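You operate a simulated robot arm through the tools that you are given. There is no shell and no other tool. Be economical: measure what you need, move in short steps, check, and stop when the job is done.

Carry out the task below with a simulated robot arm. There is one attempt and no reset: what you move stays moved.

TASK
Stack the jar marked "apricot" from the counter by the fridge on top of the jar labelled "damson". Then put the yellow stock cube from the counter by the fridge on top of the muffin there and the red stock cube on top of the blue egg cup.
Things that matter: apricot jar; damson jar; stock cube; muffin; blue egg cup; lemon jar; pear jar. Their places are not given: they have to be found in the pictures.

It is judged by the outcome, as a careful person would: the job done as asked, and still so three seconds after it is handed in. It fails if anything else is knocked over, pushed out of place, dropped, spilled or broken.

THE ROBOT
A 7-joint arm with a two-finger parallel gripper, fixed in place. Base frame: the origin is at the foot of the arm, x ahead of it, y to its left, z up; the work surface is at about z = 0. Lengths are in mm, angles in degrees, forces in N, time in s.
With the tool pointing down near the work surface it reaches from about 240 to 620 mm from the base axis. Its first joint turns from -66.0 to 66.0 degrees. Payload 2.6 kg.
Tool frame: the origin (TCP) lies between the finger pads and is the grasp point; the fingertips stand 30 mm ahead of it; z points along the fingers, y is the line along which they close. The gripper opens to 94 mm. The fingers are 28 mm wide and 10 mm thick; the gripper's body (50 by 96 mm) begins 55 mm behind the TCP.
Orientation is that of the tool frame in the base frame, as a unit quaternion [w, x, y, z]. With the fingers straight down and closing along the base's y, the tool's x points along the base's -x, its y along +y and its z along -z.

THE INTERFACE
- The arm moves only by the tool send_rows. Its argument "motion" is a list of rows, each a list of 3 entries, a list of its own where there are three numbers: the turn, a rotation vector about the base's x, y, z in units of 90 degrees (1.0 is 90 degrees), then the shift along the base's x, y, z in units of 300 mm (1.0 is 300 mm), then the opening, from 0 (shut) to 1 (fully open). In form: [[[wx, wy, wz], [tx, ty, tz], gripper], ...]. A call has 1 to 20 rows; each row is the pose to reach, as a shift and turn from the pose commanded when the call began. A call with a number of a shift or a turn outside -1 to 1 is refused whole. A row lasts 0.2 s, in which the tool goes at most 50 mm and 8.6 degrees; a call with a longer step from one row to the next is refused whole, and so is a gripper value outside its range. A pose out of reach is approached as far as the arm can. The call stops where the force on the tool passes 40 N (or 10 N more than at its start, if that is more) or the arm is blocked; 0.2 s more then pass. The fingers move at their own pace (about 72 mm/s each) and stop on an object; they squeeze with about 42 N. The grip force told is the motor's: it shows also when the fingers shut on nothing. Time passes only in rows, and 0.2 s behind the last, so rows that repeat a pose let the fingers close. It gives the time, the measured TCP pose, the force on the tool (base axes), the opening and the grip force at its end, in the units of the frame above (readings bear some noise).
- Cameras (640 x 400 px; columns grow to the right, rows downward): "scene" is fixed at [46.6, 444, 560.9]; the picture's right is [-0.64, -0.77, 0.00], its down [-0.45, 0.38, -0.81] and it looks along [0.62, -0.52, -0.59] (base axes); focal length 261 px, centre (320, 200). "wrist" rides on the gripper at [-37, 0, -58] in the tool frame; the picture's right is [0.00, -1.00, 0.00], its down [0.97, 0.00, -0.24] and it looks along [0.24, 0.00, 0.97] (tool axes); focal length 218 px, centre (320, 200).
- camera(camera): a new picture of that camera. No time passes.
- pixel_to_xyz(camera, pixels): for up to 12 pixels [column, row] of the newest picture of that camera ("zoom" is the newest enlarged one), the place [x, y, z] in the base frame of the surface seen there, good to about 2 mm. No time passes.
- enlarge(camera, box): a new picture of the part [left, top, right, bottom] of that camera's present view, enlarged. No time passes.
- finish_job(): hands the job in; it is judged then, once.

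Work in short steps. Measure before you move; look again where a grasp or a placing could have gone wrong, and mend it. You have 80 turns and 46 pictures in all, the two below and enlarged ones among them. Open the gripper and draw the arm clear of the work before you hand the job in, unless the task says otherwise; then end with one line.

The tools are called after "Call:" as name(argument=value, ...) on one line, values as JSON. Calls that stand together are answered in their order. send_rows: Moves the arm, as the interface text tells. Its arguments: {"type":"object","properties":{"motion":{"type":"array","items":{"type":"array"}}},"required":["motion"]} The other tools are called the same way: camera (camera) takes a picture; pixel_to_xyz (camera, pixels) gives the place of the surface under pixels of a picture; enlarge (camera, box) takes an enlarged picture of a part of a camera's view; finish_job () hands the job in.

At the start:

```text
time_s: 0.0
tool_pos: [351.4, 83.6, 405.6]
tcp_rot: [0.0, 0.0, 1.0, 0.0]
wrist_force: [-0.5, 0.2, 0.2]
gripper_width: 93.9
grasp_force: 0.0
```

scene: 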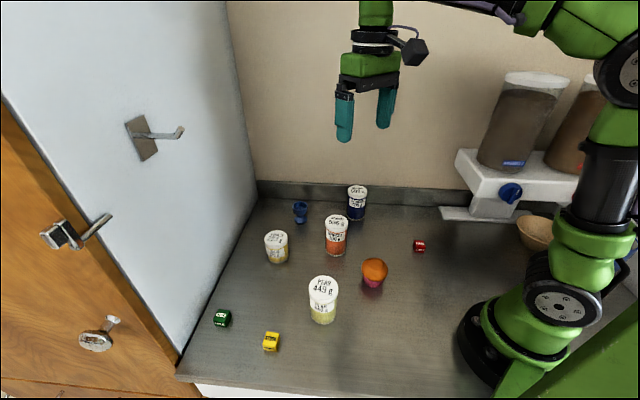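
wrist: 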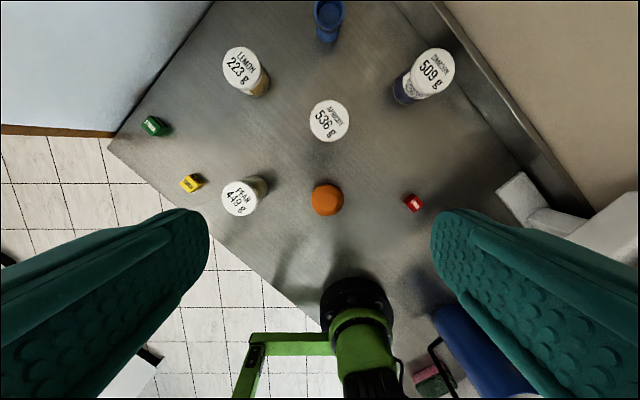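

The wrist picture shows lemon (240,70), apricot (329,121), damson (430,70), pear (240,197), muffin (327,199), and cubes yellow (192,183), red (413,203), green (154,126). I'll measure these.

Call:
pixel_to_xyz(camera="wrist", pixels=[[329, 121], [312, 121], [346, 121], [433, 69], [403, 90], [240, 68], [239, 197], [327, 199], [192, 183], [413, 203], [328, 8], [329, 30]])

Call:
enlarge(camera="scene", box=[200, 170, 440, 360])

Call:
enlarge(camera="wrist", box=[130, 0, 480, 230])

```text
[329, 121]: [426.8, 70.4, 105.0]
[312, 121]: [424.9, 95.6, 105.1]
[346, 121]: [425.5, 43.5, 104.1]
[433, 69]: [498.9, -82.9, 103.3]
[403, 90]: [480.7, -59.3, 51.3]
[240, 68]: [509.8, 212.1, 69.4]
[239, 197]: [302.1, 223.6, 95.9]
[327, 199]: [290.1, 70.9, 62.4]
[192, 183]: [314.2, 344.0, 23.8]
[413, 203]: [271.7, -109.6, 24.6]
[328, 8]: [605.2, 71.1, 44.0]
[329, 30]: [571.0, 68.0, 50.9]
```

```text
2.11 times, centred on (320, 265) of scene
```

zoom: 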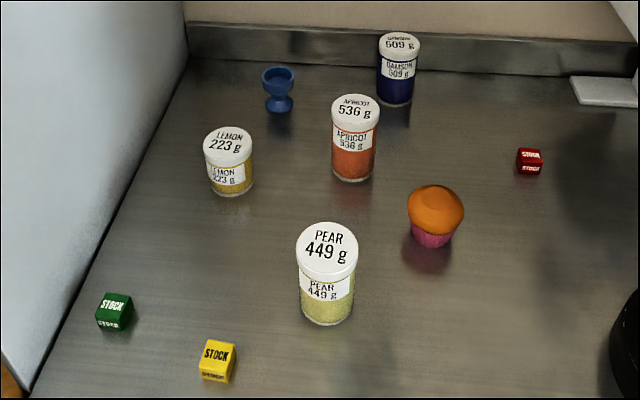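

```text
1.74 times, centred on (305, 115) of wrist
```

zoom: 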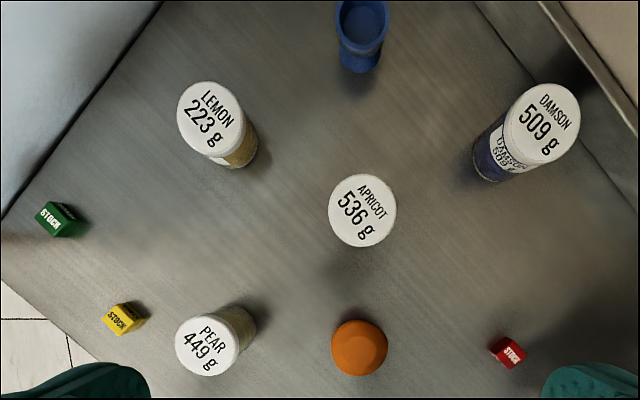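

Refining lid and cup centres from the zoomed picture by edge points, plus the egg cup rim and cubes.

Call:
pixel_to_xyz(camera="zoom", pixels=[[331, 211], [394, 211], [362, 177], [362, 244], [505, 125], [578, 125], [541, 87], [541, 162], [358, 355], [332, 348], [386, 348], [362, 22]])

Call:
pixel_to_xyz(camera="scene", pixels=[[300, 202], [294, 205], [308, 205], [300, 209], [300, 217], [271, 336], [271, 347], [420, 243], [419, 248], [376, 265], [371, 284], [336, 245]])

```text
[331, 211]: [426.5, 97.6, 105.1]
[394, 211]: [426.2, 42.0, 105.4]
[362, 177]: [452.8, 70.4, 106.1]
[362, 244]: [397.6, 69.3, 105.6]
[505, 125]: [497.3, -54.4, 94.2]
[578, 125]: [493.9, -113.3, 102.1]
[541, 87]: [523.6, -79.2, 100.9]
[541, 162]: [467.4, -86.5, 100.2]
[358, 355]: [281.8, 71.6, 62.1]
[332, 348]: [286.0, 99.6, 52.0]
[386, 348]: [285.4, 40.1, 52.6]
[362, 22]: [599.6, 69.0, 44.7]
```

```text
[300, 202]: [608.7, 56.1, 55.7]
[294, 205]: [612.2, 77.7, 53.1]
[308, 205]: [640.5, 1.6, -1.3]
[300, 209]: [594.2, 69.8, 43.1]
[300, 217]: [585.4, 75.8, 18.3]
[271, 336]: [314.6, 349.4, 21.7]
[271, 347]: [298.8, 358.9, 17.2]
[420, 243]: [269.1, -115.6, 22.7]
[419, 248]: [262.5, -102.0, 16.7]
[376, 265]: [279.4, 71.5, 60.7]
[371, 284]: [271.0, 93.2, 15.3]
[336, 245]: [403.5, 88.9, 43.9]
```

Apricot centre ≈(425,70), r≈28. Damson sits near the wall (backsplash at about (490,90) in the wrist picture), so I check wall clearance.

Call:
pixel_to_xyz(camera="wrist", pixels=[[480, 60], [495, 100], [520, 80], [560, 60], [600, 100], [525, 150]])

Call:
send_rows(motion=[[[0, 0, 0], [0.08, -0.02, -0.13], 1], [[0, 0, 0], [0.16, -0.035, -0.27], 1], [[0, 0, 0], [0.23, -0.045, -0.41], 1], [[0, 0, 0], [0.245, -0.045, -0.52], 1]])

Call:
camera(camera="wrist")

```text
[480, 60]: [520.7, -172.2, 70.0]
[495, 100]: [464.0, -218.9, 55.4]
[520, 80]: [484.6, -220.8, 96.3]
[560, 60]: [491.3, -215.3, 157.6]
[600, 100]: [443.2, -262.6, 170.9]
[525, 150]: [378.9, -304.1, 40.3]
```

```text
time_s: 1.0
tool_pos: [426.1, 71.4, 248.8]
tcp_rot: [0.001, 0.0, 1.0, 0.0]
wrist_force: [-0.8, -0.4, 0.3]
gripper_width: 94.1
grasp_force: 0.1
```

```text
41 pictures are left
```

wrist: 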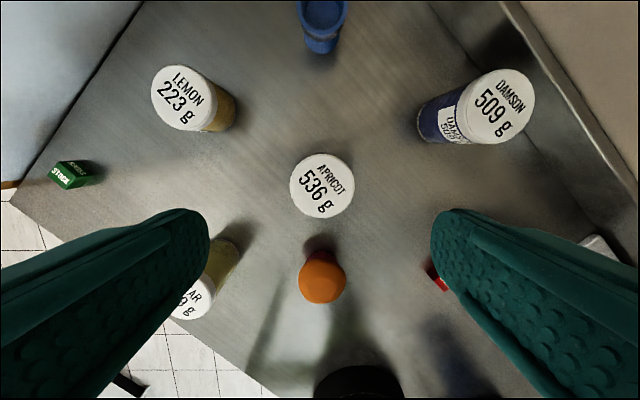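

At (425,70) over the apricot jar. Re-measure lids and muffin from closer.

Call:
pixel_to_xyz(camera="wrist", pixels=[[292, 186], [352, 186], [322, 156], [322, 215], [468, 106], [531, 106], [501, 72], [501, 141], [304, 14], [345, 14], [324, 1], [324, 24]])

```text
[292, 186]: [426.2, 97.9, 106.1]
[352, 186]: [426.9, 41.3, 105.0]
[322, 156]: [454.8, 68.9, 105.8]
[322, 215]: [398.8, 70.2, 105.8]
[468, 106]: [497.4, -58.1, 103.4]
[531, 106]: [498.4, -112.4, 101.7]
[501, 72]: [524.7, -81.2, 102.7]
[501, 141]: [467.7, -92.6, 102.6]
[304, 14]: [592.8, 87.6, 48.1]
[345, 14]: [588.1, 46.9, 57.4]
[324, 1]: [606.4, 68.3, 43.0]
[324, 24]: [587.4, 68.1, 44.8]
```

Apricot centre (426.5,69.7), damson centre (497,-85), top z≈102.5. Descend and grasp with TCP at z≈70.

Call:
send_rows(motion=[[[0, 0, 0], [0.004, 0, -0.12], 1], [[0, 0, 0], [0.004, 0, -0.24], 1], [[0, 0, 0], [0.004, 0, -0.36], 1], [[0, 0, 0], [0.004, 0, -0.46], 1], [[0, 0, 0], [0.004, 0, -0.54], 1], [[0, 0, 0], [0.004, 0, -0.6], 1], [[0, 0, 0], [0.004, 0, -0.6], 1], [[0, 0, 0], [0.004, 0, -0.6], 0], [[0, 0, 0], [0.004, 0, -0.6], 0], [[0, 0, 0], [0.004, 0, -0.6], 0], [[0, 0, 0], [0.004, 0, -0.6], 0]])

```text
time_s: 3.4
tool_pos: [426.4, 72.3, 68.1]
tcp_rot: [0.0, 0.0, 1.0, 0.0]
wrist_force: [0.8, -1.2, -0.4]
gripper_width: 62.1
grasp_force: 41.8
```

Gripped at 62 mm. Lift straight up and move partway.

Call:
send_rows(motion=[[[0, 0, 0], [0, 0, 0.05], 0], [[0, 0, 0], [0, 0, 0.15], 0], [[0, 0, 0], [0, 0, 0.28], 0], [[0, 0, 0], [0, 0, 0.4], 0], [[0, 0, 0], [0, 0, 0.47], 0], [[0, 0, 0], [0, 0, 0.47], 0]])

Call:
camera(camera="wrist")

Call:
camera(camera="scene")

```text
time_s: 4.8
tool_pos: [425.5, 69.8, 209.2]
tcp_rot: [0.0, 0.0, 1.0, 0.0]
wrist_force: [0.7, -0.6, -4.6]
gripper_width: 62.0
grasp_force: 41.8
```

```text
40 pictures are left
```

wrist: 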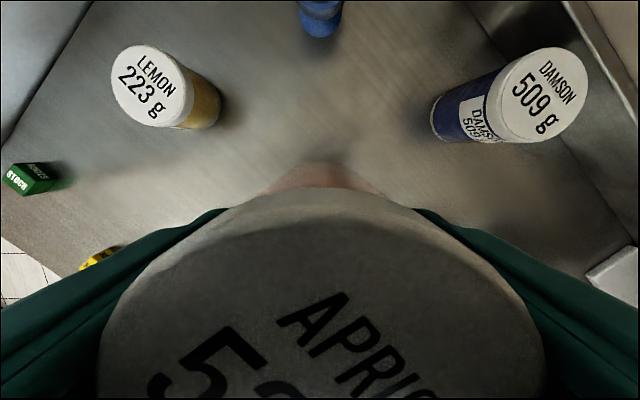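

```text
39 pictures are left
```

scene: 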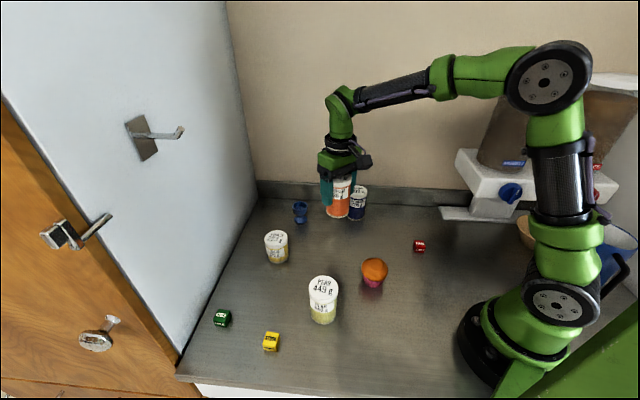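

Held firmly; carry above the damson jar at the same height.

Call:
send_rows(motion=[[[0, 0, 0], [0.03, -0.06, 0], 0], [[0, 0, 0], [0.08, -0.17, 0], 0], [[0, 0, 0], [0.13, -0.29, 0], 0], [[0, 0, 0], [0.18, -0.4, 0], 0], [[0, 0, 0], [0.22, -0.48, 0], 0], [[0, 0, 0], [0.236, -0.518, 0], 0], [[0, 0, 0], [0.236, -0.518, 0], 0]])

Call:
enlarge(camera="scene", box=[280, 120, 440, 220])

```text
time_s: 6.4
tool_pos: [495.2, -86.0, 207.8]
tcp_rot: [0.0, 0.0, 1.0, 0.0]
wrist_force: [0.0, -0.8, -5.3]
gripper_width: 62.1
grasp_force: 41.8
```

```text
4.00 times, centred on (360, 170) of scene
```

zoom: 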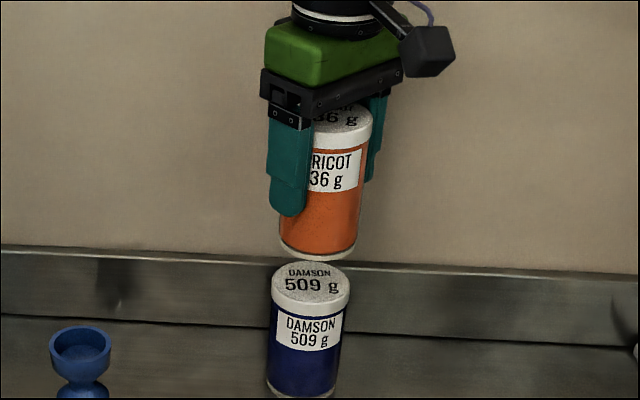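

Nearly aligned. Check the residual offset by measuring lid edges of the damson and the lower rim of the apricot.

Call:
pixel_to_xyz(camera="zoom", pixels=[[275, 285], [347, 285], [311, 266], [311, 303], [284, 240], [356, 240], [318, 255], [318, 220]])

```text
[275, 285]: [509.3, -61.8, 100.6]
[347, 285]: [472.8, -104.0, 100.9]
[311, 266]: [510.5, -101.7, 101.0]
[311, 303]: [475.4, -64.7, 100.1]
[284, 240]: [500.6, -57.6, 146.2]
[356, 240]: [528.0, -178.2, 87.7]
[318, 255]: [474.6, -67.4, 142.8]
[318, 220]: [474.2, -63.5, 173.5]
```

Alignment agrees within ~2–3 mm. Lower most of the way gently.

Call:
send_rows(motion=[[[0, 0, 0], [0, 0, -0.03], 0], [[0, 0, 0], [0, 0, -0.06], 0], [[0, 0, 0], [0, 0, -0.085], 0], [[0, 0, 0], [0, 0, -0.1], 0], [[0, 0, 0], [0, 0, -0.108], 0], [[0, 0, 0], [0, 0, -0.108], 0]])

Call:
enlarge(camera="scene", box=[280, 130, 440, 230])

```text
time_s: 7.8
tool_pos: [496.1, -86.0, 177.2]
tcp_rot: [0.0, 0.0, 1.0, 0.0]
wrist_force: [0.3, 0.0, -5.7]
gripper_width: 62.0
grasp_force: 42.4
```

```text
4.00 times, centred on (360, 180) of scene
```

zoom: 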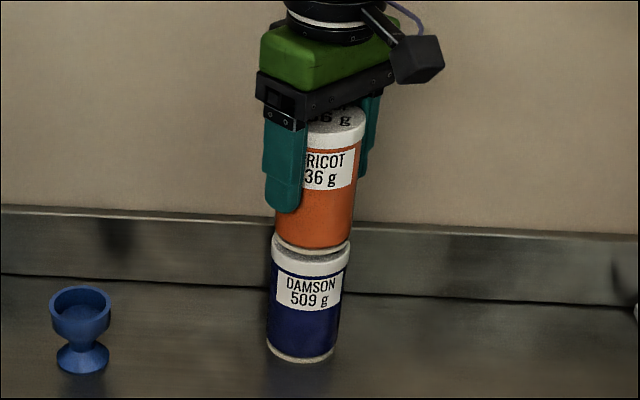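

Gap ~5 mm, offset ~1.5 mm. Nudge and creep down.

Call:
send_rows(motion=[[[0, 0, 0], [0.002, 0.004, -0.004], 0], [[0, 0, 0], [0.002, 0.004, -0.008], 0], [[0, 0, 0], [0.002, 0.004, -0.011], 0], [[0, 0, 0], [0.002, 0.004, -0.014], 0], [[0, 0, 0], [0.002, 0.004, -0.014], 0]])

```text
time_s: 9.0
tool_pos: [497.2, -83.6, 173.2]
tcp_rot: [0.0, 0.0, 1.0, 0.0]
wrist_force: [0.4, 0.2, -5.0]
gripper_width: 62.2
grasp_force: 42.0
```

Call:
send_rows(motion=[[[0, 0, 0], [0, 0, -0.003], 0], [[0, 0, 0], [0, 0, -0.003], 0]])

Call:
enlarge(camera="scene", box=[310, 150, 406, 210])

```text
time_s: 9.6
tool_pos: [497.6, -83.3, 173.7]
tcp_rot: [-0.001, 0.0, 1.0, 0.0]
wrist_force: [-0.6, 0.3, -4.9]
gripper_width: 62.2
grasp_force: 42.2
```

```text
6.67 times, centred on (358, 180) of scene
```

zoom: 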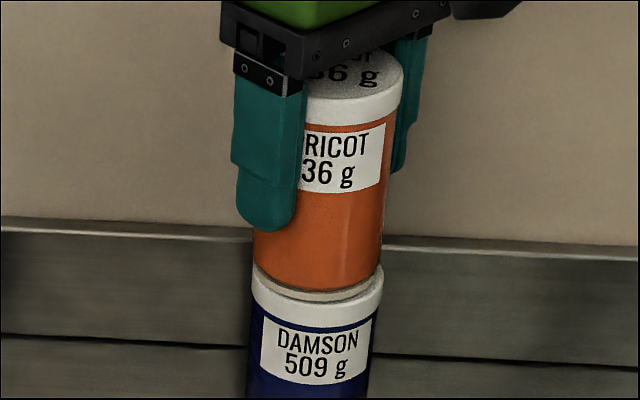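

Force unchanged, so still not touching; creep down by 1 mm per row.

Call:
send_rows(motion=[[[0, 0, 0], [0, 0, -0.003], 0], [[0, 0, 0], [0, 0, -0.005], 0], [[0, 0, 0], [0, 0, -0.007], 0]])

```text
time_s: 10.4
tool_pos: [496.7, -83.4, 170.2]
tcp_rot: [0.0, 0.0, 1.0, 0.0]
wrist_force: [-0.8, 0.4, -1.9]
gripper_width: 62.1
grasp_force: 41.8
```

Force fell to -1.9 N: contact. Half a millimetre more, then release.

Call:
send_rows(motion=[[[0, 0, 0], [0, 0, -0.002], 0], [[0, 0, 0], [0, 0, -0.002], 0]])

```text
time_s: 11.0
tool_pos: [498.2, -83.4, 169.8]
tcp_rot: [0.0, 0.001, 1.0, -0.001]
wrist_force: [-1.7, -1.0, 5.7]
gripper_width: 61.9
grasp_force: 41.9
```

Seated. Open gradually, then lift.

Call:
send_rows(motion=[[[0, 0, 0], [0, 0, -0.001], 0.7], [[0, 0, 0], [0, 0, -0.001], 0.8], [[0, 0, 0], [0, 0, -0.001], 0.95], [[0, 0, 0], [0, 0, -0.001], 0.95], [[0, 0, 0], [0, 0, 0.05], 0.95], [[0, 0, 0], [0, 0, 0.15], 0.95], [[0, 0, 0], [0, 0, 0.28], 0.95], [[0, 0, 0], [0, 0, 0.35], 0.95]])

Call:
enlarge(camera="scene", box=[280, 120, 440, 220])

```text
time_s: 12.8
tool_pos: [497.0, -84.6, 275.1]
tcp_rot: [0.0, 0.0, 1.0, 0.0]
wrist_force: [0.2, -0.1, 0.3]
gripper_width: 89.3
grasp_force: 0.2
```

```text
4.00 times, centred on (360, 170) of scene
```

zoom: 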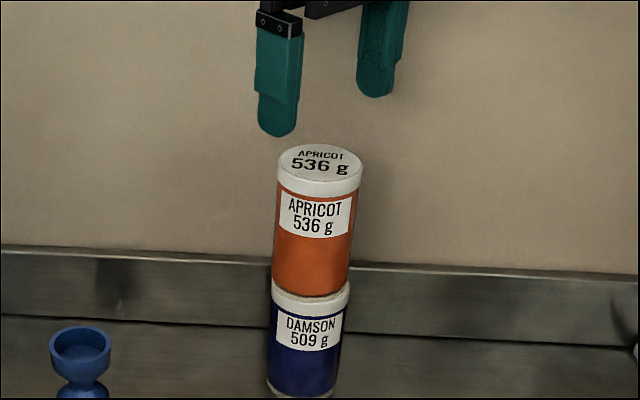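

Stack stands well. Now travel high towards the yellow cube at ≈(312,346).

Call:
send_rows(motion=[[[0, 0, 0], [-0.05, 0.119, 0.02], 0.95], [[0, 0, 0], [-0.102, 0.238, 0.02], 0.95], [[0, 0, 0], [-0.153, 0.357, 0.02], 0.95], [[0, 0, 0], [-0.203, 0.475, 0.02], 0.95], [[0, 0, 0], [-0.254, 0.594, 0.02], 0.95], [[0, 0, 0], [-0.305, 0.713, 0.02], 0.95]])

Call:
send_rows(motion=[[[0, 0, 0], [-0.05, 0.11, 0], 0.95], [[0, 0, 0], [-0.102, 0.22, -0.06], 0.95], [[0, 0, 0], [-0.153, 0.33, -0.12], 0.95], [[0, 0, 0], [-0.203, 0.44, -0.18], 0.95], [[0, 0, 0], [-0.254, 0.55, -0.22], 0.95], [[0, 0, 0], [-0.305, 0.63, -0.24], 0.95], [[0, 0, 0], [-0.305, 0.7, -0.24], 0.95]])

Call:
camera(camera="wrist")

```text
time_s: 14.2
tool_pos: [403.9, 130.4, 281.0]
tcp_rot: [0.0, 0.002, 1.0, 0.0]
wrist_force: [0.1, -0.2, 0.1]
gripper_width: 89.0
grasp_force: 0.0
```

```text
time_s: 15.8
tool_pos: [315.0, 339.9, 209.4]
tcp_rot: [0.0, 0.0, 1.0, 0.0]
wrist_force: [0.0, -0.9, -0.3]
gripper_width: 89.3
grasp_force: 0.1
```

```text
34 pictures are left
```

wrist: 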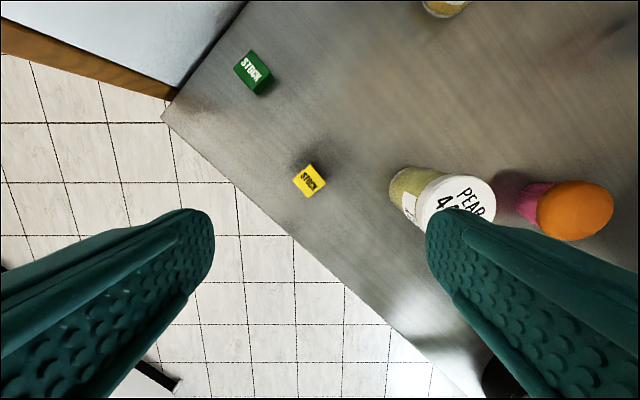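

Enlarge the yellow cube at (309,181) to find its yaw.

Call:
enlarge(camera="wrist", box=[269, 156, 349, 206])

```text
8.00 times, centred on (309, 181) of wrist
```

zoom: 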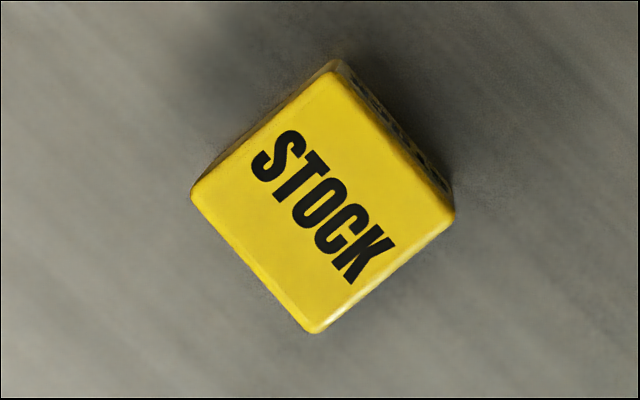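

Call:
pixel_to_xyz(camera="zoom", pixels=[[335, 75], [197, 195], [313, 325], [448, 215], [323, 205], [260, 130], [250, 255], [385, 275]])

```text
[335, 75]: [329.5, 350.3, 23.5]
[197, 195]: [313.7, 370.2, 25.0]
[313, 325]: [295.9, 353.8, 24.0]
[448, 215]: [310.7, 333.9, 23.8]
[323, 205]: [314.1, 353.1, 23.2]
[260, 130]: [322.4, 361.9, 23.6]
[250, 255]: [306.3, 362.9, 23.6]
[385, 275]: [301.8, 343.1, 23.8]
```

Cube centre ≈(312.5,352), edges at ≈40°/130°, top z≈24. Turn +40° and lower to above it, then look.

Call:
send_rows(motion=[[[0, 0, 0.089], [-0.007, 0.041, -0.08], 0.7], [[0, 0, 0.178], [-0.007, 0.041, -0.16], 0.7], [[0, 0, 0.267], [-0.007, 0.041, -0.24], 0.7], [[0, 0, 0.356], [-0.007, 0.041, -0.32], 0.7], [[0, 0, 0.444], [-0.007, 0.041, -0.4], 0.7], [[0, 0, 0.444], [-0.007, 0.041, -0.4], 0.7]])

Call:
camera(camera="wrist")

```text
time_s: 17.2
tool_pos: [313.2, 353.0, 87.8]
tcp_rot: [0.0, -0.343, 0.939, 0.0]
wrist_force: [-0.3, 0.0, 0.4]
gripper_width: 65.6
grasp_force: 0.1
```

```text
32 pictures are left
```

wrist: 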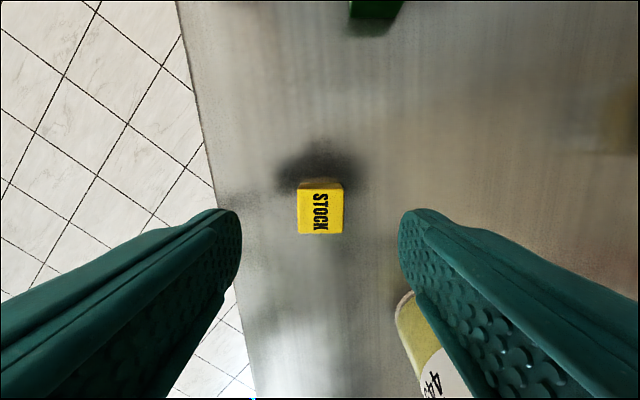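

Cube is square with the jaws and centred. Descend to z≈34 and grip.

Call:
send_rows(motion=[[[0, 0, 0], [0, 0, -0.08], 0.7], [[0, 0, 0], [0, 0, -0.14], 0.7], [[0, 0, 0], [0, 0, -0.183], 0.7], [[0, 0, 0], [0, 0, -0.183], 0.7], [[0, 0, 0], [0, 0, -0.183], 0], [[0, 0, 0], [0, 0, -0.183], 0], [[0, 0, 0], [0, 0, -0.183], 0], [[0, 0, 0], [0, 0, -0.183], 0]])

```text
time_s: 19.0
tool_pos: [312.0, 352.2, 35.0]
tcp_rot: [0.0, -0.341, 0.94, 0.001]
wrist_force: [0.6, -0.6, 0.7]
gripper_width: 26.3
grasp_force: 42.7
```

Gripped (26 mm). Lift and carry to near the muffin, well above the pear jar.

Call:
send_rows(motion=[[[0, 0, 0], [0, 0, 0.1], 0], [[0, 0, 0], [0, 0, 0.22], 0], [[0, 0, 0], [0, 0, 0.35], 0], [[0, 0, 0], [0, 0, 0.5], 0], [[0, 0, 0], [0, -0.13, 0.55], 0], [[0, 0, 0], [0, -0.28, 0.55], 0], [[0, 0, 0], [-0.02, -0.43, 0.55], 0], [[0, 0, 0], [-0.04, -0.58, 0.55], 0], [[0, 0, 0], [-0.07, -0.72, 0.55], 0], [[0, 0, 0], [-0.095, -0.86, 0.55], 0], [[0, 0, 0], [-0.095, -0.94, 0.55], 0], [[0, 0, 0], [-0.095, -0.94, 0.55], 0]])

Call:
camera(camera="wrist")

Call:
camera(camera="scene")

```text
time_s: 21.6
tool_pos: [284.3, 69.9, 199.6]
tcp_rot: [0.0, -0.343, 0.939, 0.0]
wrist_force: [-0.4, -0.6, 0.0]
gripper_width: 26.5
grasp_force: 41.8
```

```text
31 pictures are left
```

wrist: 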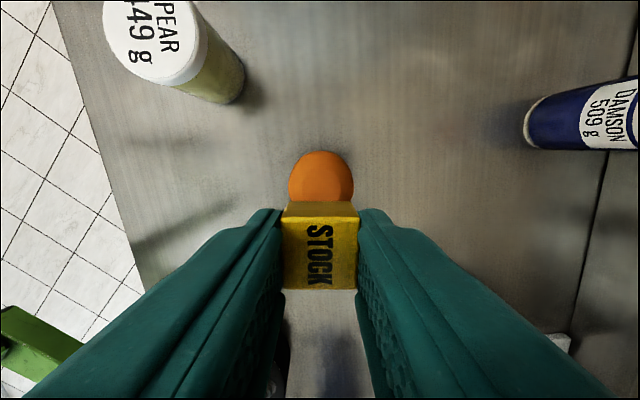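

```text
30 pictures are left
```

scene: 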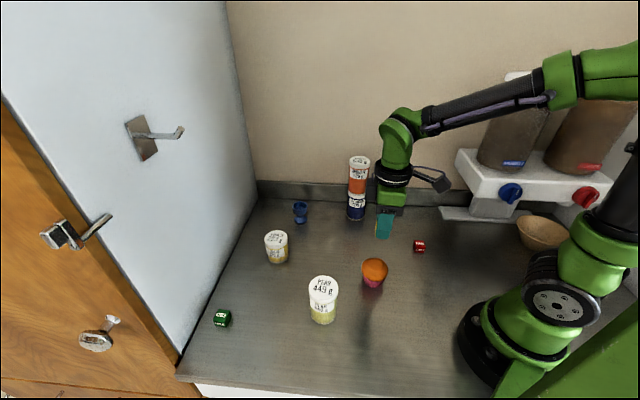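

Measure the muffin's dome from both views to find its top.

Call:
enlarge(camera="scene", box=[342, 249, 406, 289])

Call:
pixel_to_xyz(camera="wrist", pixels=[[320, 153], [291, 185], [351, 185], [300, 162], [342, 162], [320, 165], [320, 180], [320, 198], [305, 185], [335, 185]])

```text
10.00 times, centred on (374, 269) of scene
```

zoom: 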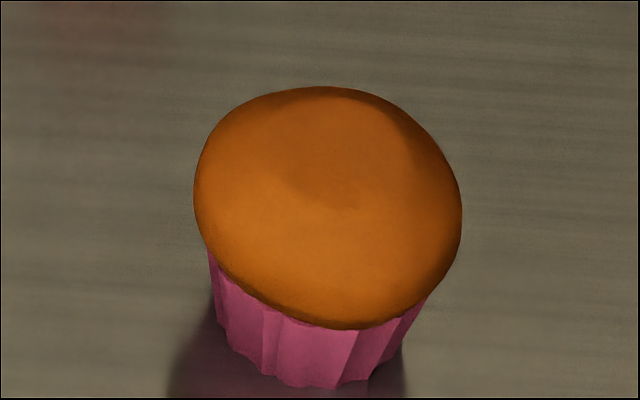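

```text
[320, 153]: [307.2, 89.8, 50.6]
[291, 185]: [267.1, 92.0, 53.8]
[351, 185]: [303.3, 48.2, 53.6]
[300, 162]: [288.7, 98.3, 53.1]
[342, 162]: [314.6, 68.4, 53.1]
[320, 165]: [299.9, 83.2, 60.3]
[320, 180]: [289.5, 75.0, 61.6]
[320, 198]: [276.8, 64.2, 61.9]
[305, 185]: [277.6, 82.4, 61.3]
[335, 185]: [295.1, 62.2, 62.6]
```

Muffin axis ≈(285.8,70.6), top z≈62.5. Check where the held cube sits.

Call:
pixel_to_xyz(camera="wrist", pixels=[[320, 219], [320, 286], [320, 252], [290, 252], [350, 252], [320, 207]])

```text
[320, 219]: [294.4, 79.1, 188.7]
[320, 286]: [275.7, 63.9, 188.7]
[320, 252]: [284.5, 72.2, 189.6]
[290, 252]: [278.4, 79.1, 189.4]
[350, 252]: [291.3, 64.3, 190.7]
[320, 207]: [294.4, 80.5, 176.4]
```

Cube is already centred over the muffin. Lower to ~4 mm above.

Call:
send_rows(motion=[[[0, 0, 0], [0.002, -0.002, -0.1], 0], [[0, 0, 0], [0.002, -0.002, -0.2], 0], [[0, 0, 0], [0.002, -0.002, -0.28], 0], [[0, 0, 0], [0.002, -0.002, -0.32], 0], [[0, 0, 0], [0.002, -0.002, -0.328], 0], [[0, 0, 0], [0.002, -0.002, -0.328], 0]])

Call:
enlarge(camera="scene", box=[326, 229, 422, 289])

```text
time_s: 23.0
tool_pos: [285.6, 68.9, 99.6]
tcp_rot: [0.0, -0.342, 0.94, 0.0]
wrist_force: [0.2, 0.1, -0.4]
gripper_width: 26.3
grasp_force: 42.3
```

```text
6.67 times, centred on (374, 259) of scene
```

zoom: 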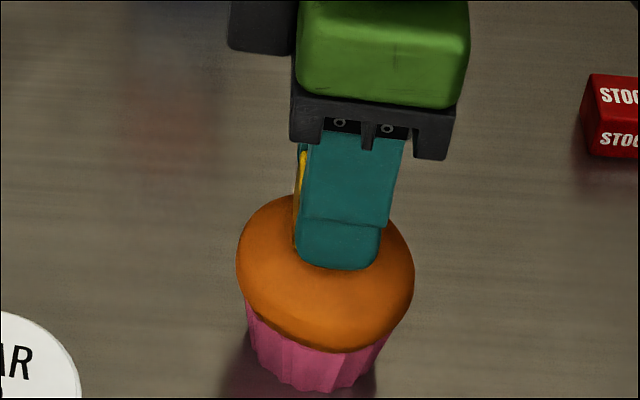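

Well placed. Creep down for contact.

Call:
send_rows(motion=[[[0, 0, 0], [0, 0, -0.004], 0], [[0, 0, 0], [0, 0, -0.007], 0], [[0, 0, 0], [0, 0, -0.01], 0], [[0, 0, 0], [0, 0, -0.01], 0]])

```text
time_s: 24.0
tool_pos: [285.8, 69.5, 97.0]
tcp_rot: [0.0, -0.342, 0.94, 0.0]
wrist_force: [-0.1, -0.4, -0.1]
gripper_width: 26.4
grasp_force: 41.7
```

Call:
send_rows(motion=[[[0, 0, 0], [0, 0, -0.003], 0], [[0, 0, 0], [0, 0, -0.003], 0]])

```text
time_s: 24.6
tool_pos: [286.0, 70.5, 97.8]
tcp_rot: [-0.001, -0.341, 0.94, 0.0]
wrist_force: [0.2, 0.5, 6.0]
gripper_width: 26.2
grasp_force: 41.8
```

Contact (6 N). Release and lift straight up.

Call:
send_rows(motion=[[[0, 0, 0], [0, 0, 0], 0.35], [[0, 0, 0], [0, 0, 0], 0.5], [[0, 0, 0], [0, 0, 0], 0.65], [[0, 0, 0], [0, 0, 0.05], 0.7], [[0, 0, 0], [0, 0, 0.15], 0.7], [[0, 0, 0], [0, 0, 0.3], 0.7], [[0, 0, 0], [0, 0, 0.4], 0.7]])

Call:
enlarge(camera="scene", box=[326, 219, 454, 299])

```text
time_s: 26.2
tool_pos: [282.9, 71.0, 218.1]
tcp_rot: [0.0, -0.341, 0.94, 0.001]
wrist_force: [0.4, -0.6, 0.1]
gripper_width: 65.7
grasp_force: 0.0
```

```text
5.00 times, centred on (390, 259) of scene
```

zoom: 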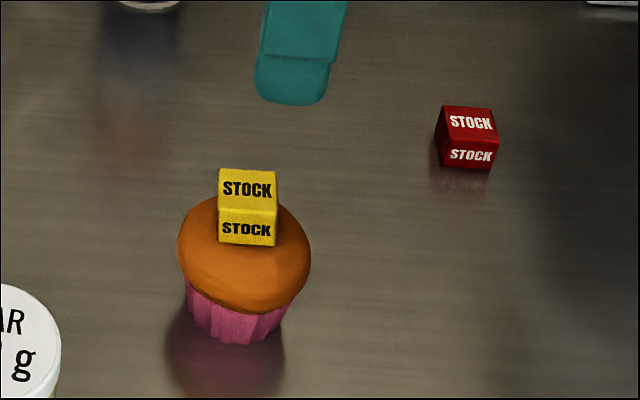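

Yellow cube is on the muffin. Move above the red cube at ≈(270,-108).

Call:
send_rows(motion=[[[0, 0, 0], [-0.01, -0.14, 0], 0.7], [[0, 0, 0], [-0.03, -0.29, 0], 0.7], [[0, 0, 0], [-0.043, -0.44, -0.02], 0.7], [[0, 0, 0], [-0.043, -0.587, -0.08], 0.7], [[0, 0, 0], [-0.043, -0.587, -0.15], 0.7], [[0, 0, 0], [-0.043, -0.587, -0.15], 0.7]])

Call:
camera(camera="wrist")

```text
time_s: 27.6
tool_pos: [270.7, -108.2, 170.1]
tcp_rot: [0.0, -0.341, 0.94, -0.001]
wrist_force: [0.0, -0.2, 0.1]
gripper_width: 65.9
grasp_force: 0.1
```

```text
26 pictures are left
```

wrist: 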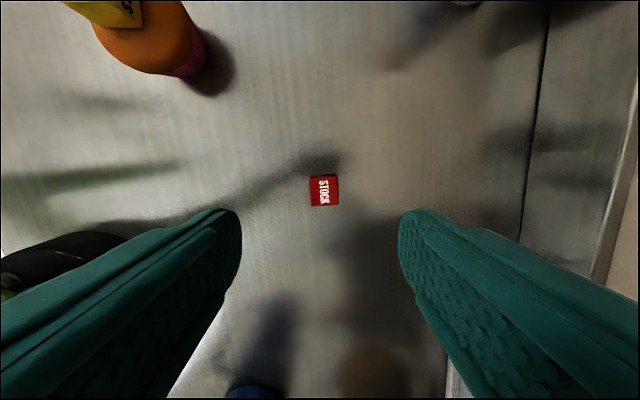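

Call:
enlarge(camera="wrist", box=[284, 165, 364, 215])

Call:
pixel_to_xyz(camera="wrist", pixels=[[312, 181], [336, 179], [315, 205], [338, 203], [324, 192]])

```text
8.00 times, centred on (324, 190) of wrist
```

zoom: 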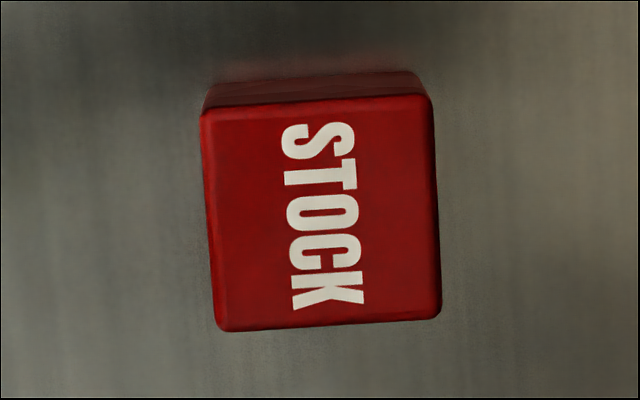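

```text
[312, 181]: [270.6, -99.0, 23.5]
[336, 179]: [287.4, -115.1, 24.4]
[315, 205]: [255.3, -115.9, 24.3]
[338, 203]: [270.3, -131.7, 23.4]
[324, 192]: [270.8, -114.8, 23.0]
```

Cube centre ≈(271,-115.3), needs ≈+4° more yaw. Adjust, descend and grip.

Call:
send_rows(motion=[[[0, 0, 0.044], [-0.002, -0.029, -0.1], 0.7], [[0, 0, 0.044], [-0.002, -0.029, -0.22], 0.7], [[0, 0, 0.044], [-0.002, -0.029, -0.34], 0.7], [[0, 0, 0.044], [-0.002, -0.029, -0.42], 0.7], [[0, 0, 0.044], [-0.002, -0.029, -0.459], 0.7], [[0, 0, 0.044], [-0.002, -0.029, -0.459], 0.7], [[0, 0, 0.044], [-0.002, -0.029, -0.459], 0], [[0, 0, 0.044], [-0.002, -0.029, -0.459], 0], [[0, 0, 0.044], [-0.002, -0.029, -0.459], 0], [[0, 0, 0.044], [-0.002, -0.029, -0.459], 0]])

```text
time_s: 29.8
tool_pos: [270.9, -113.3, 33.4]
tcp_rot: [0.0, -0.373, 0.928, 0.0]
wrist_force: [-0.1, -0.4, 0.1]
gripper_width: 26.4
grasp_force: 42.0
```

Gripped. Lift, turn back to yaw 0, and carry toward the egg cup, passing well clear of the stack.

Call:
send_rows(motion=[[[0, 0, 0], [0, 0, 0.08], 0], [[0, 0, 0], [0, 0, 0.2], 0], [[0, 0, 0], [0, 0, 0.34], 0], [[0, 0, 0], [0, 0, 0.48], 0], [[0, 0, 0], [0.02, 0.04, 0.58], 0], [[0, 0, -0.08], [0.1, 0.14, 0.6], 0], [[0, 0, -0.16], [0.2, 0.25, 0.6], 0], [[0, 0, -0.24], [0.3, 0.36, 0.6], 0], [[0, 0, -0.32], [0.4, 0.47, 0.6], 0], [[0, 0, -0.4], [0.51, 0.57, 0.6], 0], [[0, 0, -0.489], [0.64, 0.614, 0.6], 0], [[0, 0, -0.489], [0.78, 0.614, 0.6], 0], [[0, 0, -0.489], [0.9, 0.614, 0.6], 0], [[0, 0, -0.489], [0.9, 0.614, 0.6], 0]])

Call:
camera(camera="wrist")

Call:
enlarge(camera="scene", box=[260, 170, 340, 220])

```text
time_s: 32.8
tool_pos: [541.3, 70.0, 214.1]
tcp_rot: [0.0, 0.0, 1.0, 0.0]
wrist_force: [-0.2, 0.4, 1.0]
gripper_width: 26.4
grasp_force: 41.7
```

```text
24 pictures are left
```

wrist: 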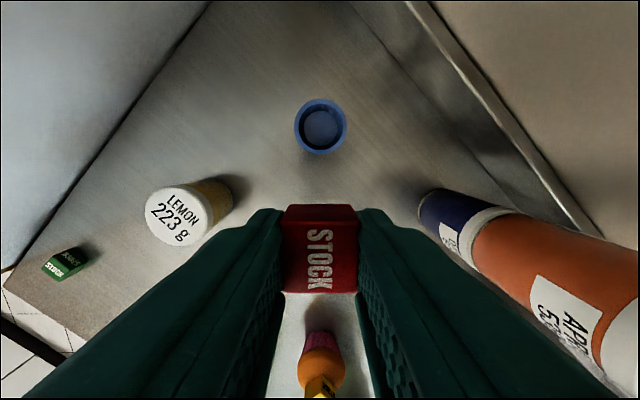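

```text
8.00 times, centred on (300, 195) of scene
```

zoom: 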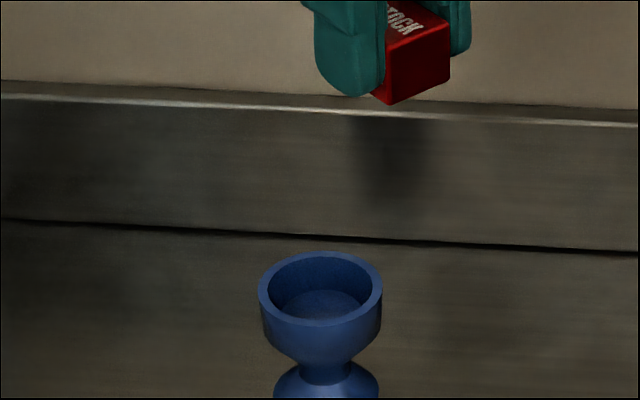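

Measure the cup rim and floor.

Call:
enlarge(camera="wrist", box=[272, 97, 368, 157])

```text
6.67 times, centred on (320, 127) of wrist
```

zoom: 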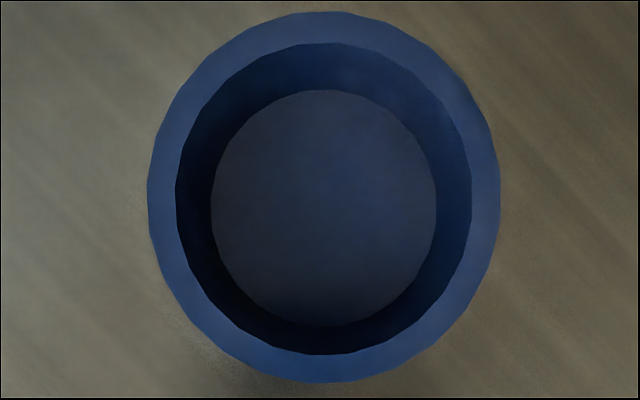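

Call:
pixel_to_xyz(camera="zoom", pixels=[[162, 197], [487, 197], [324, 27], [324, 370], [324, 205], [225, 205], [425, 205], [324, 100], [324, 315], [190, 197], [458, 197]])

Call:
pixel_to_xyz(camera="wrist", pixels=[[320, 220], [320, 288], [290, 254], [350, 254], [320, 207], [320, 254]])

```text
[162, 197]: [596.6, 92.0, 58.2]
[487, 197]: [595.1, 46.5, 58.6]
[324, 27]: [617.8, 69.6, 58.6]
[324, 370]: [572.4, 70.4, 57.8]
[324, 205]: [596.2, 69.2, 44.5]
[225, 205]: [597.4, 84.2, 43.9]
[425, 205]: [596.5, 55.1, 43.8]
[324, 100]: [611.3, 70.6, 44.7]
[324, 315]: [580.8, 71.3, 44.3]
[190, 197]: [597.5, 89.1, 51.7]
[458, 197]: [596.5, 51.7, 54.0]
```

```text
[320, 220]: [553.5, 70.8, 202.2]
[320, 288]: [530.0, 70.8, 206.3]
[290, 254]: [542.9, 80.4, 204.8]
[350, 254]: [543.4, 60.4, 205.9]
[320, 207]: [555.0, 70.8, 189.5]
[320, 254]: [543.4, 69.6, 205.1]
```

Cup axis ≈(596,70), rim z≈58, cavity 41 mm wide tapering to ~33 mm floor at z≈44: the cube will sit inside, so I should hold it by its upper part. Set it down on open counter at x≈471 and regrip higher.

Call:
send_rows(motion=[[[0, 0, 0], [-0.12, 0, -0.05], 0], [[0, 0, 0], [-0.233, 0, -0.12], 0], [[0, 0, 0], [-0.233, 0, -0.26], 0], [[0, 0, 0], [-0.233, 0, -0.4], 0], [[0, 0, 0], [-0.233, 0, -0.52], 0], [[0, 0, 0], [-0.233, 0, -0.58], 0], [[0, 0, 0], [-0.233, 0, -0.592], 0], [[0, 0, 0], [-0.233, 0, -0.595], 0], [[0, 0, 0], [-0.233, 0, -0.598], 0], [[0, 0, 0], [-0.233, 0, -0.6], 0]])

```text
time_s: 35.0
tool_pos: [471.6, 69.7, 34.5]
tcp_rot: [-0.001, 0.001, 1.0, 0.0]
wrist_force: [-0.1, 0.4, 0.2]
gripper_width: 26.3
grasp_force: 41.7
```

Cube is at its original support height. Open, rise 10 mm, regrip.

Call:
send_rows(motion=[[[0, 0, 0], [0, 0, -0.001], 0.35], [[0, 0, 0], [0, 0, -0.001], 0.5], [[0, 0, 0], [0, 0, -0.001], 0.5], [[0, 0, 0], [0, 0, 0.033], 0.5], [[0, 0, 0], [0, 0, 0.033], 0.5], [[0, 0, 0], [0, 0, 0.033], 0], [[0, 0, 0], [0, 0, 0.033], 0], [[0, 0, 0], [0, 0, 0.033], 0], [[0, 0, 0], [0, 0, 0.033], 0]])

Call:
camera(camera="wrist")

```text
time_s: 37.0
tool_pos: [471.1, 70.0, 42.9]
tcp_rot: [0.0, 0.001, 1.0, 0.0]
wrist_force: [0.8, 0.9, -0.5]
gripper_width: 26.3
grasp_force: 42.2
```

```text
21 pictures are left
```

wrist: 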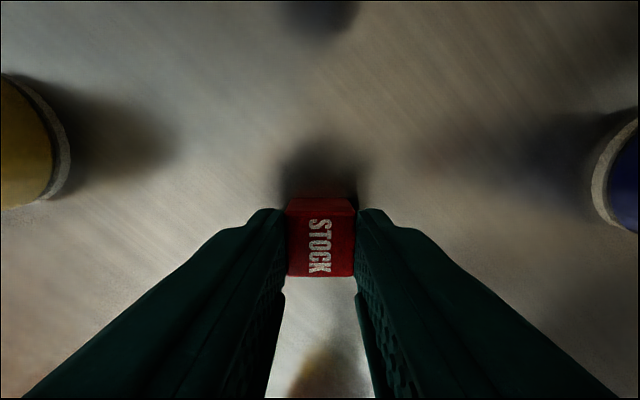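

Regripped. Lift and stop short of the cup to measure both together.

Call:
send_rows(motion=[[[0, 0, 0], [0, 0, 0.06], 0], [[0, 0, 0], [0, 0, 0.18], 0], [[0, 0, 0], [0, 0, 0.3], 0], [[0, 0, 0], [0.05, 0, 0.4], 0], [[0, 0, 0], [0.15, 0, 0.4], 0], [[0, 0, 0], [0.23, 0, 0.4], 0], [[0, 0, 0], [0.23, 0, 0.4], 0]])

Call:
camera(camera="wrist")

```text
time_s: 38.6
tool_pos: [541.1, 68.8, 163.4]
tcp_rot: [0.0, 0.001, 1.0, -0.001]
wrist_force: [-0.7, 0.2, -0.1]
gripper_width: 26.6
grasp_force: 42.1
```

```text
20 pictures are left
```

wrist: 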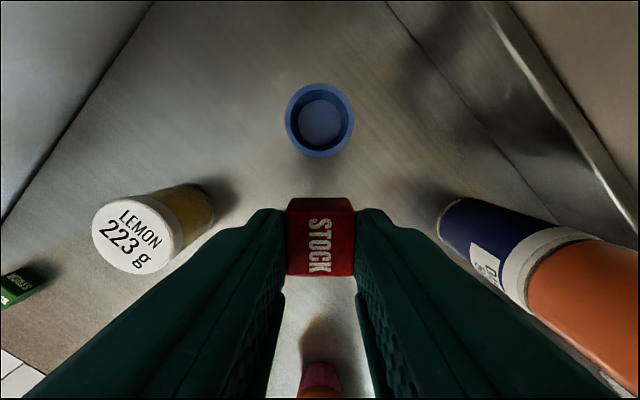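

Call:
pixel_to_xyz(camera="wrist", pixels=[[320, 211], [320, 215], [320, 274], [320, 277], [289, 244], [351, 244], [320, 86], [320, 154], [288, 119], [351, 119], [320, 118]])

```text
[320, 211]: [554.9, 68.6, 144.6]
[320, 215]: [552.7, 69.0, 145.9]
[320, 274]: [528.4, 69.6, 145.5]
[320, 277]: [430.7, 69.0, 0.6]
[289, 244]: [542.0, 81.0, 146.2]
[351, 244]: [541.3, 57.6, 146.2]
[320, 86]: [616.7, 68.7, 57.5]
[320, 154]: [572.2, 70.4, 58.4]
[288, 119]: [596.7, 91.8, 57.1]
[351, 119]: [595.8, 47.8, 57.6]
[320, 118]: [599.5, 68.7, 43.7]
```

Cube centre (541.2,69.2), cup (595.3,69.8). Move over it and lower to ~7 mm above the rim.

Call:
send_rows(motion=[[[0, 0, 0], [0.06, 0.001, 0], 0], [[0, 0, 0], [0.13, 0.002, 0], 0], [[0, 0, 0], [0.18, 0.002, 0], 0], [[0, 0, 0], [0.18, 0.002, -0.07], 0], [[0, 0, 0], [0.18, 0.002, -0.14], 0], [[0, 0, 0], [0.18, 0.002, -0.18], 0], [[0, 0, 0], [0.18, 0.002, -0.18], 0]])

Call:
enlarge(camera="scene", box=[268, 180, 332, 220])

Call:
camera(camera="wrist")

```text
time_s: 40.2
tool_pos: [593.1, 70.0, 108.3]
tcp_rot: [0.0, 0.001, 1.0, 0.0]
wrist_force: [0.2, 0.5, 0.1]
gripper_width: 26.3
grasp_force: 42.1
```

```text
10.00 times, centred on (300, 200) of scene
```

zoom: 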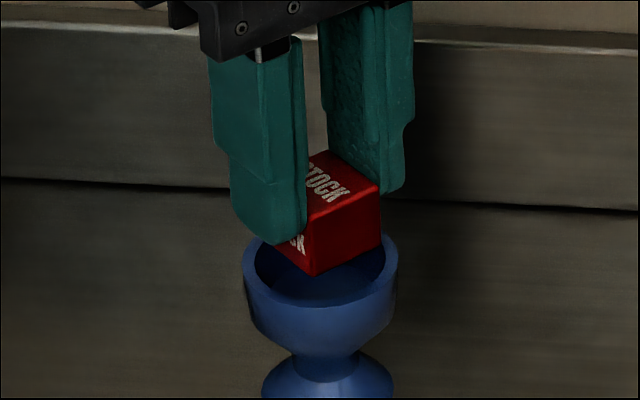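

```text
18 pictures are left
```

wrist: 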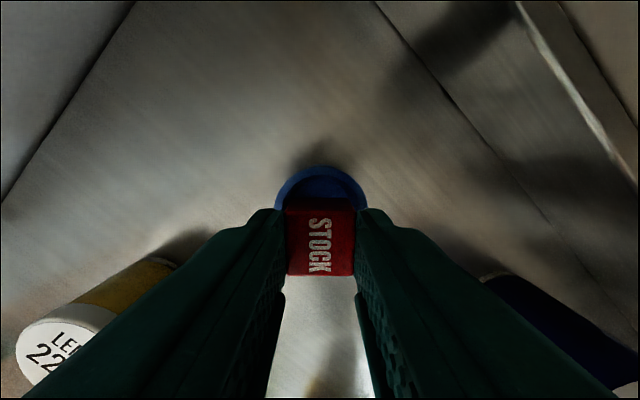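

Looks centred; quick numeric check of cup rim and cube in the wrist view.

Call:
pixel_to_xyz(camera="wrist", pixels=[[320, 169], [320, 211], [320, 274], [289, 244], [351, 244], [278, 205], [363, 205]])

```text
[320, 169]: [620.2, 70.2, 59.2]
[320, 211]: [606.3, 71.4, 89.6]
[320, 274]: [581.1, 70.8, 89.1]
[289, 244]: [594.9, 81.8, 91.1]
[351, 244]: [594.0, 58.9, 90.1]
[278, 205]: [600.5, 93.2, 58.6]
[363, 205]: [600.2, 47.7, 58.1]
```

Offset +1.2 mm in x. Correct and lower into the cup slowly.

Call:
send_rows(motion=[[[0, 0, 0], [0.004, 0, 0], 0], [[0, 0, 0], [0.004, 0, -0.012], 0], [[0, 0, 0], [0.004, 0, -0.022], 0], [[0, 0, 0], [0.004, 0, -0.032], 0], [[0, 0, 0], [0.004, 0, -0.04], 0], [[0, 0, 0], [0.004, 0, -0.046], 0], [[0, 0, 0], [0.004, 0, -0.046], 0]])

Call:
enlarge(camera="scene", box=[268, 180, 332, 220])

```text
time_s: 41.8
tool_pos: [597.9, 70.1, 100.4]
tcp_rot: [0.003, 0.001, 1.0, 0.001]
wrist_force: [-4.2, 0.3, 33.1]
gripper_width: 26.4
grasp_force: 42.1
```

```text
10.00 times, centred on (300, 200) of scene
```

zoom: 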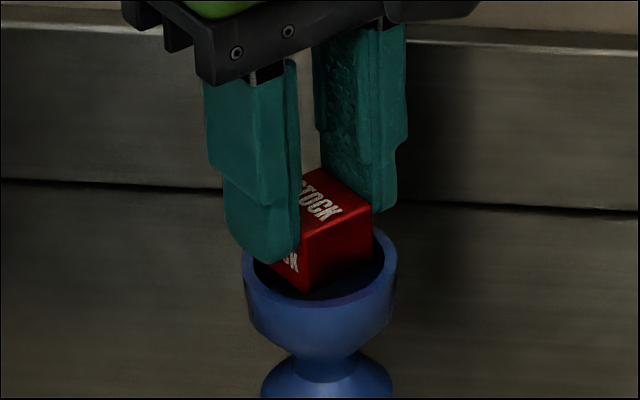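

Contact at 33 N with the cube bottom near rim height (≈56–57). Back off a little to relieve and recheck alignment.

Call:
send_rows(motion=[[[0, 0, 0], [0, 0, 0.012], 0], [[0, 0, 0], [0, 0, 0.026], 0], [[0, 0, 0], [0, 0, 0.026], 0]])

Call:
camera(camera="wrist")

Call:
enlarge(camera="scene", box=[268, 180, 332, 220])

Call:
pixel_to_xyz(camera="wrist", pixels=[[320, 171], [320, 211], [320, 272], [289, 244], [351, 244], [278, 205], [363, 205], [320, 178], [320, 185]])

```text
time_s: 42.6
tool_pos: [593.8, 70.2, 101.9]
tcp_rot: [-0.003, 0.001, 1.0, -0.001]
wrist_force: [-1.1, -0.7, -0.3]
gripper_width: 26.5
grasp_force: 42.3
```

```text
16 pictures are left
```

wrist: 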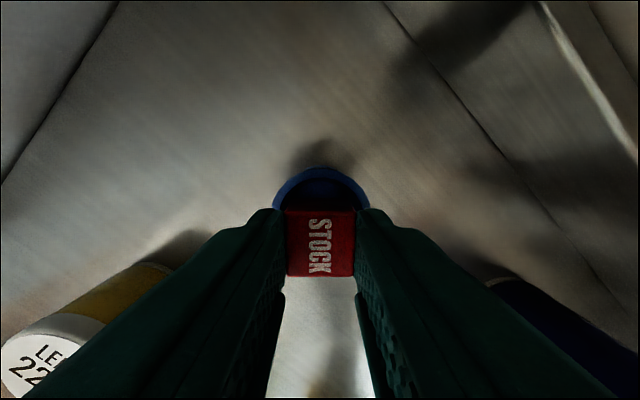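

```text
10.00 times, centred on (300, 200) of scene
```

zoom: 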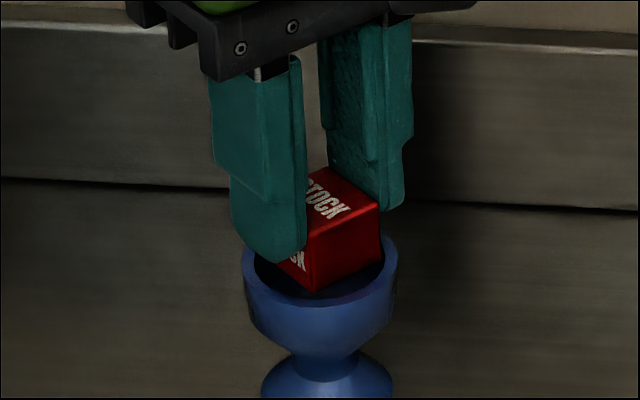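

```text
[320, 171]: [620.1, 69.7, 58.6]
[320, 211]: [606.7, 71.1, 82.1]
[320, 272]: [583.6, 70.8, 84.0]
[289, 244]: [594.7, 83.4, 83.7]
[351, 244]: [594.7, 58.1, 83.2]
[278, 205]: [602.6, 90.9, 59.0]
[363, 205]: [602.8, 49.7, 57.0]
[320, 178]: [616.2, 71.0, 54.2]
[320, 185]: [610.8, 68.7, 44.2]
```

Cube centre (594.7,70.8) vs cup (595.2,70.3): aligned, cube bottom ≈59. Creep down with small steps and read the force.

Call:
send_rows(motion=[[[0, 0, 0], [0.001, -0.001, -0.003], 0], [[0, 0, 0], [0.001, -0.001, -0.006], 0], [[0, 0, 0], [0.001, -0.001, -0.006], 0]])

```text
time_s: 43.4
tool_pos: [595.0, 70.7, 102.0]
tcp_rot: [0.0, 0.001, 1.0, -0.001]
wrist_force: [0.1, -0.3, 0.5]
gripper_width: 26.6
grasp_force: 41.7
```

Call:
send_rows(motion=[[[0, 0, 0], [0, 0, -0.003], 0], [[0, 0, 0], [0, 0, -0.005], 0], [[0, 0, 0], [0, 0, -0.005], 0]])

```text
time_s: 44.2
tool_pos: [594.5, 69.3, 99.4]
tcp_rot: [0.0, 0.0, 1.0, 0.0]
wrist_force: [0.5, -0.1, -0.1]
gripper_width: 26.4
grasp_force: 42.3
```

No contact and already lower than before; continue.

Call:
send_rows(motion=[[[0, 0, 0], [0, 0, -0.004], 0], [[0, 0, 0], [0, 0, -0.008], 0], [[0, 0, 0], [0, 0, -0.008], 0]])

```text
time_s: 45.0
tool_pos: [596.7, 68.6, 101.3]
tcp_rot: [0.002, 0.0, 1.0, -0.001]
wrist_force: [-3.9, 0.3, 15.1]
gripper_width: 26.3
grasp_force: 42.5
```

Contact again at about rim level (15 N). Relieve 1 mm and look.

Call:
send_rows(motion=[[[0, 0, 0], [0, 0, 0.004], 0], [[0, 0, 0], [0, 0, 0.004], 0]])

Call:
enlarge(camera="scene", box=[276, 185, 324, 215])

Call:
enlarge(camera="wrist", box=[256, 155, 384, 235])

```text
time_s: 45.6
tool_pos: [596.2, 67.7, 100.1]
tcp_rot: [0.0, 0.002, 1.0, 0.0]
wrist_force: [1.5, 0.9, 13.5]
gripper_width: 26.6
grasp_force: 42.0
```

```text
13.33 times, centred on (300, 200) of scene
```

zoom: 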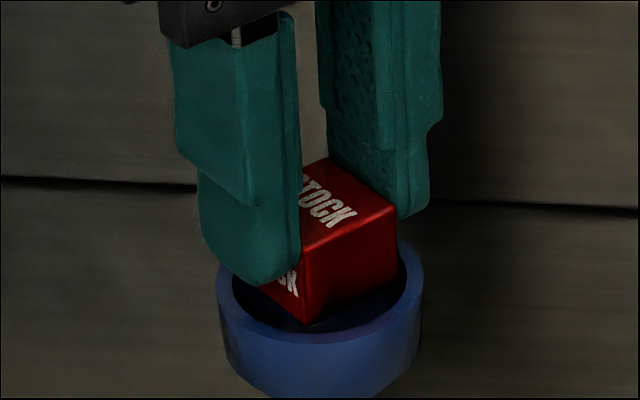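

```text
5.00 times, centred on (320, 195) of wrist
```

zoom: 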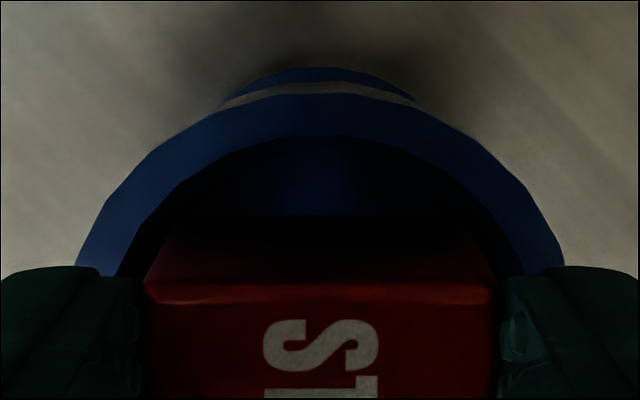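

The cube seems ~2 mm too far in +x in the scene view; check numerically in the wrist zoom.

Call:
pixel_to_xyz(camera="zoom", pixels=[[320, 130], [320, 105], [320, 225], [320, 212], [320, 300], [85, 250], [548, 250], [160, 260], [475, 260], [320, 165]])

```text
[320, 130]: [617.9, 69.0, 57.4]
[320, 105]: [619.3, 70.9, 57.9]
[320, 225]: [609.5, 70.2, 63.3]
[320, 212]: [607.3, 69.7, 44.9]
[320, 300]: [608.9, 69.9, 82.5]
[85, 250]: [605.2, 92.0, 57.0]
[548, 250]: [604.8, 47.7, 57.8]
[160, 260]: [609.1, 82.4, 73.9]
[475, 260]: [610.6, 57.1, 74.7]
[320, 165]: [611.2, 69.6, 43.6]
```

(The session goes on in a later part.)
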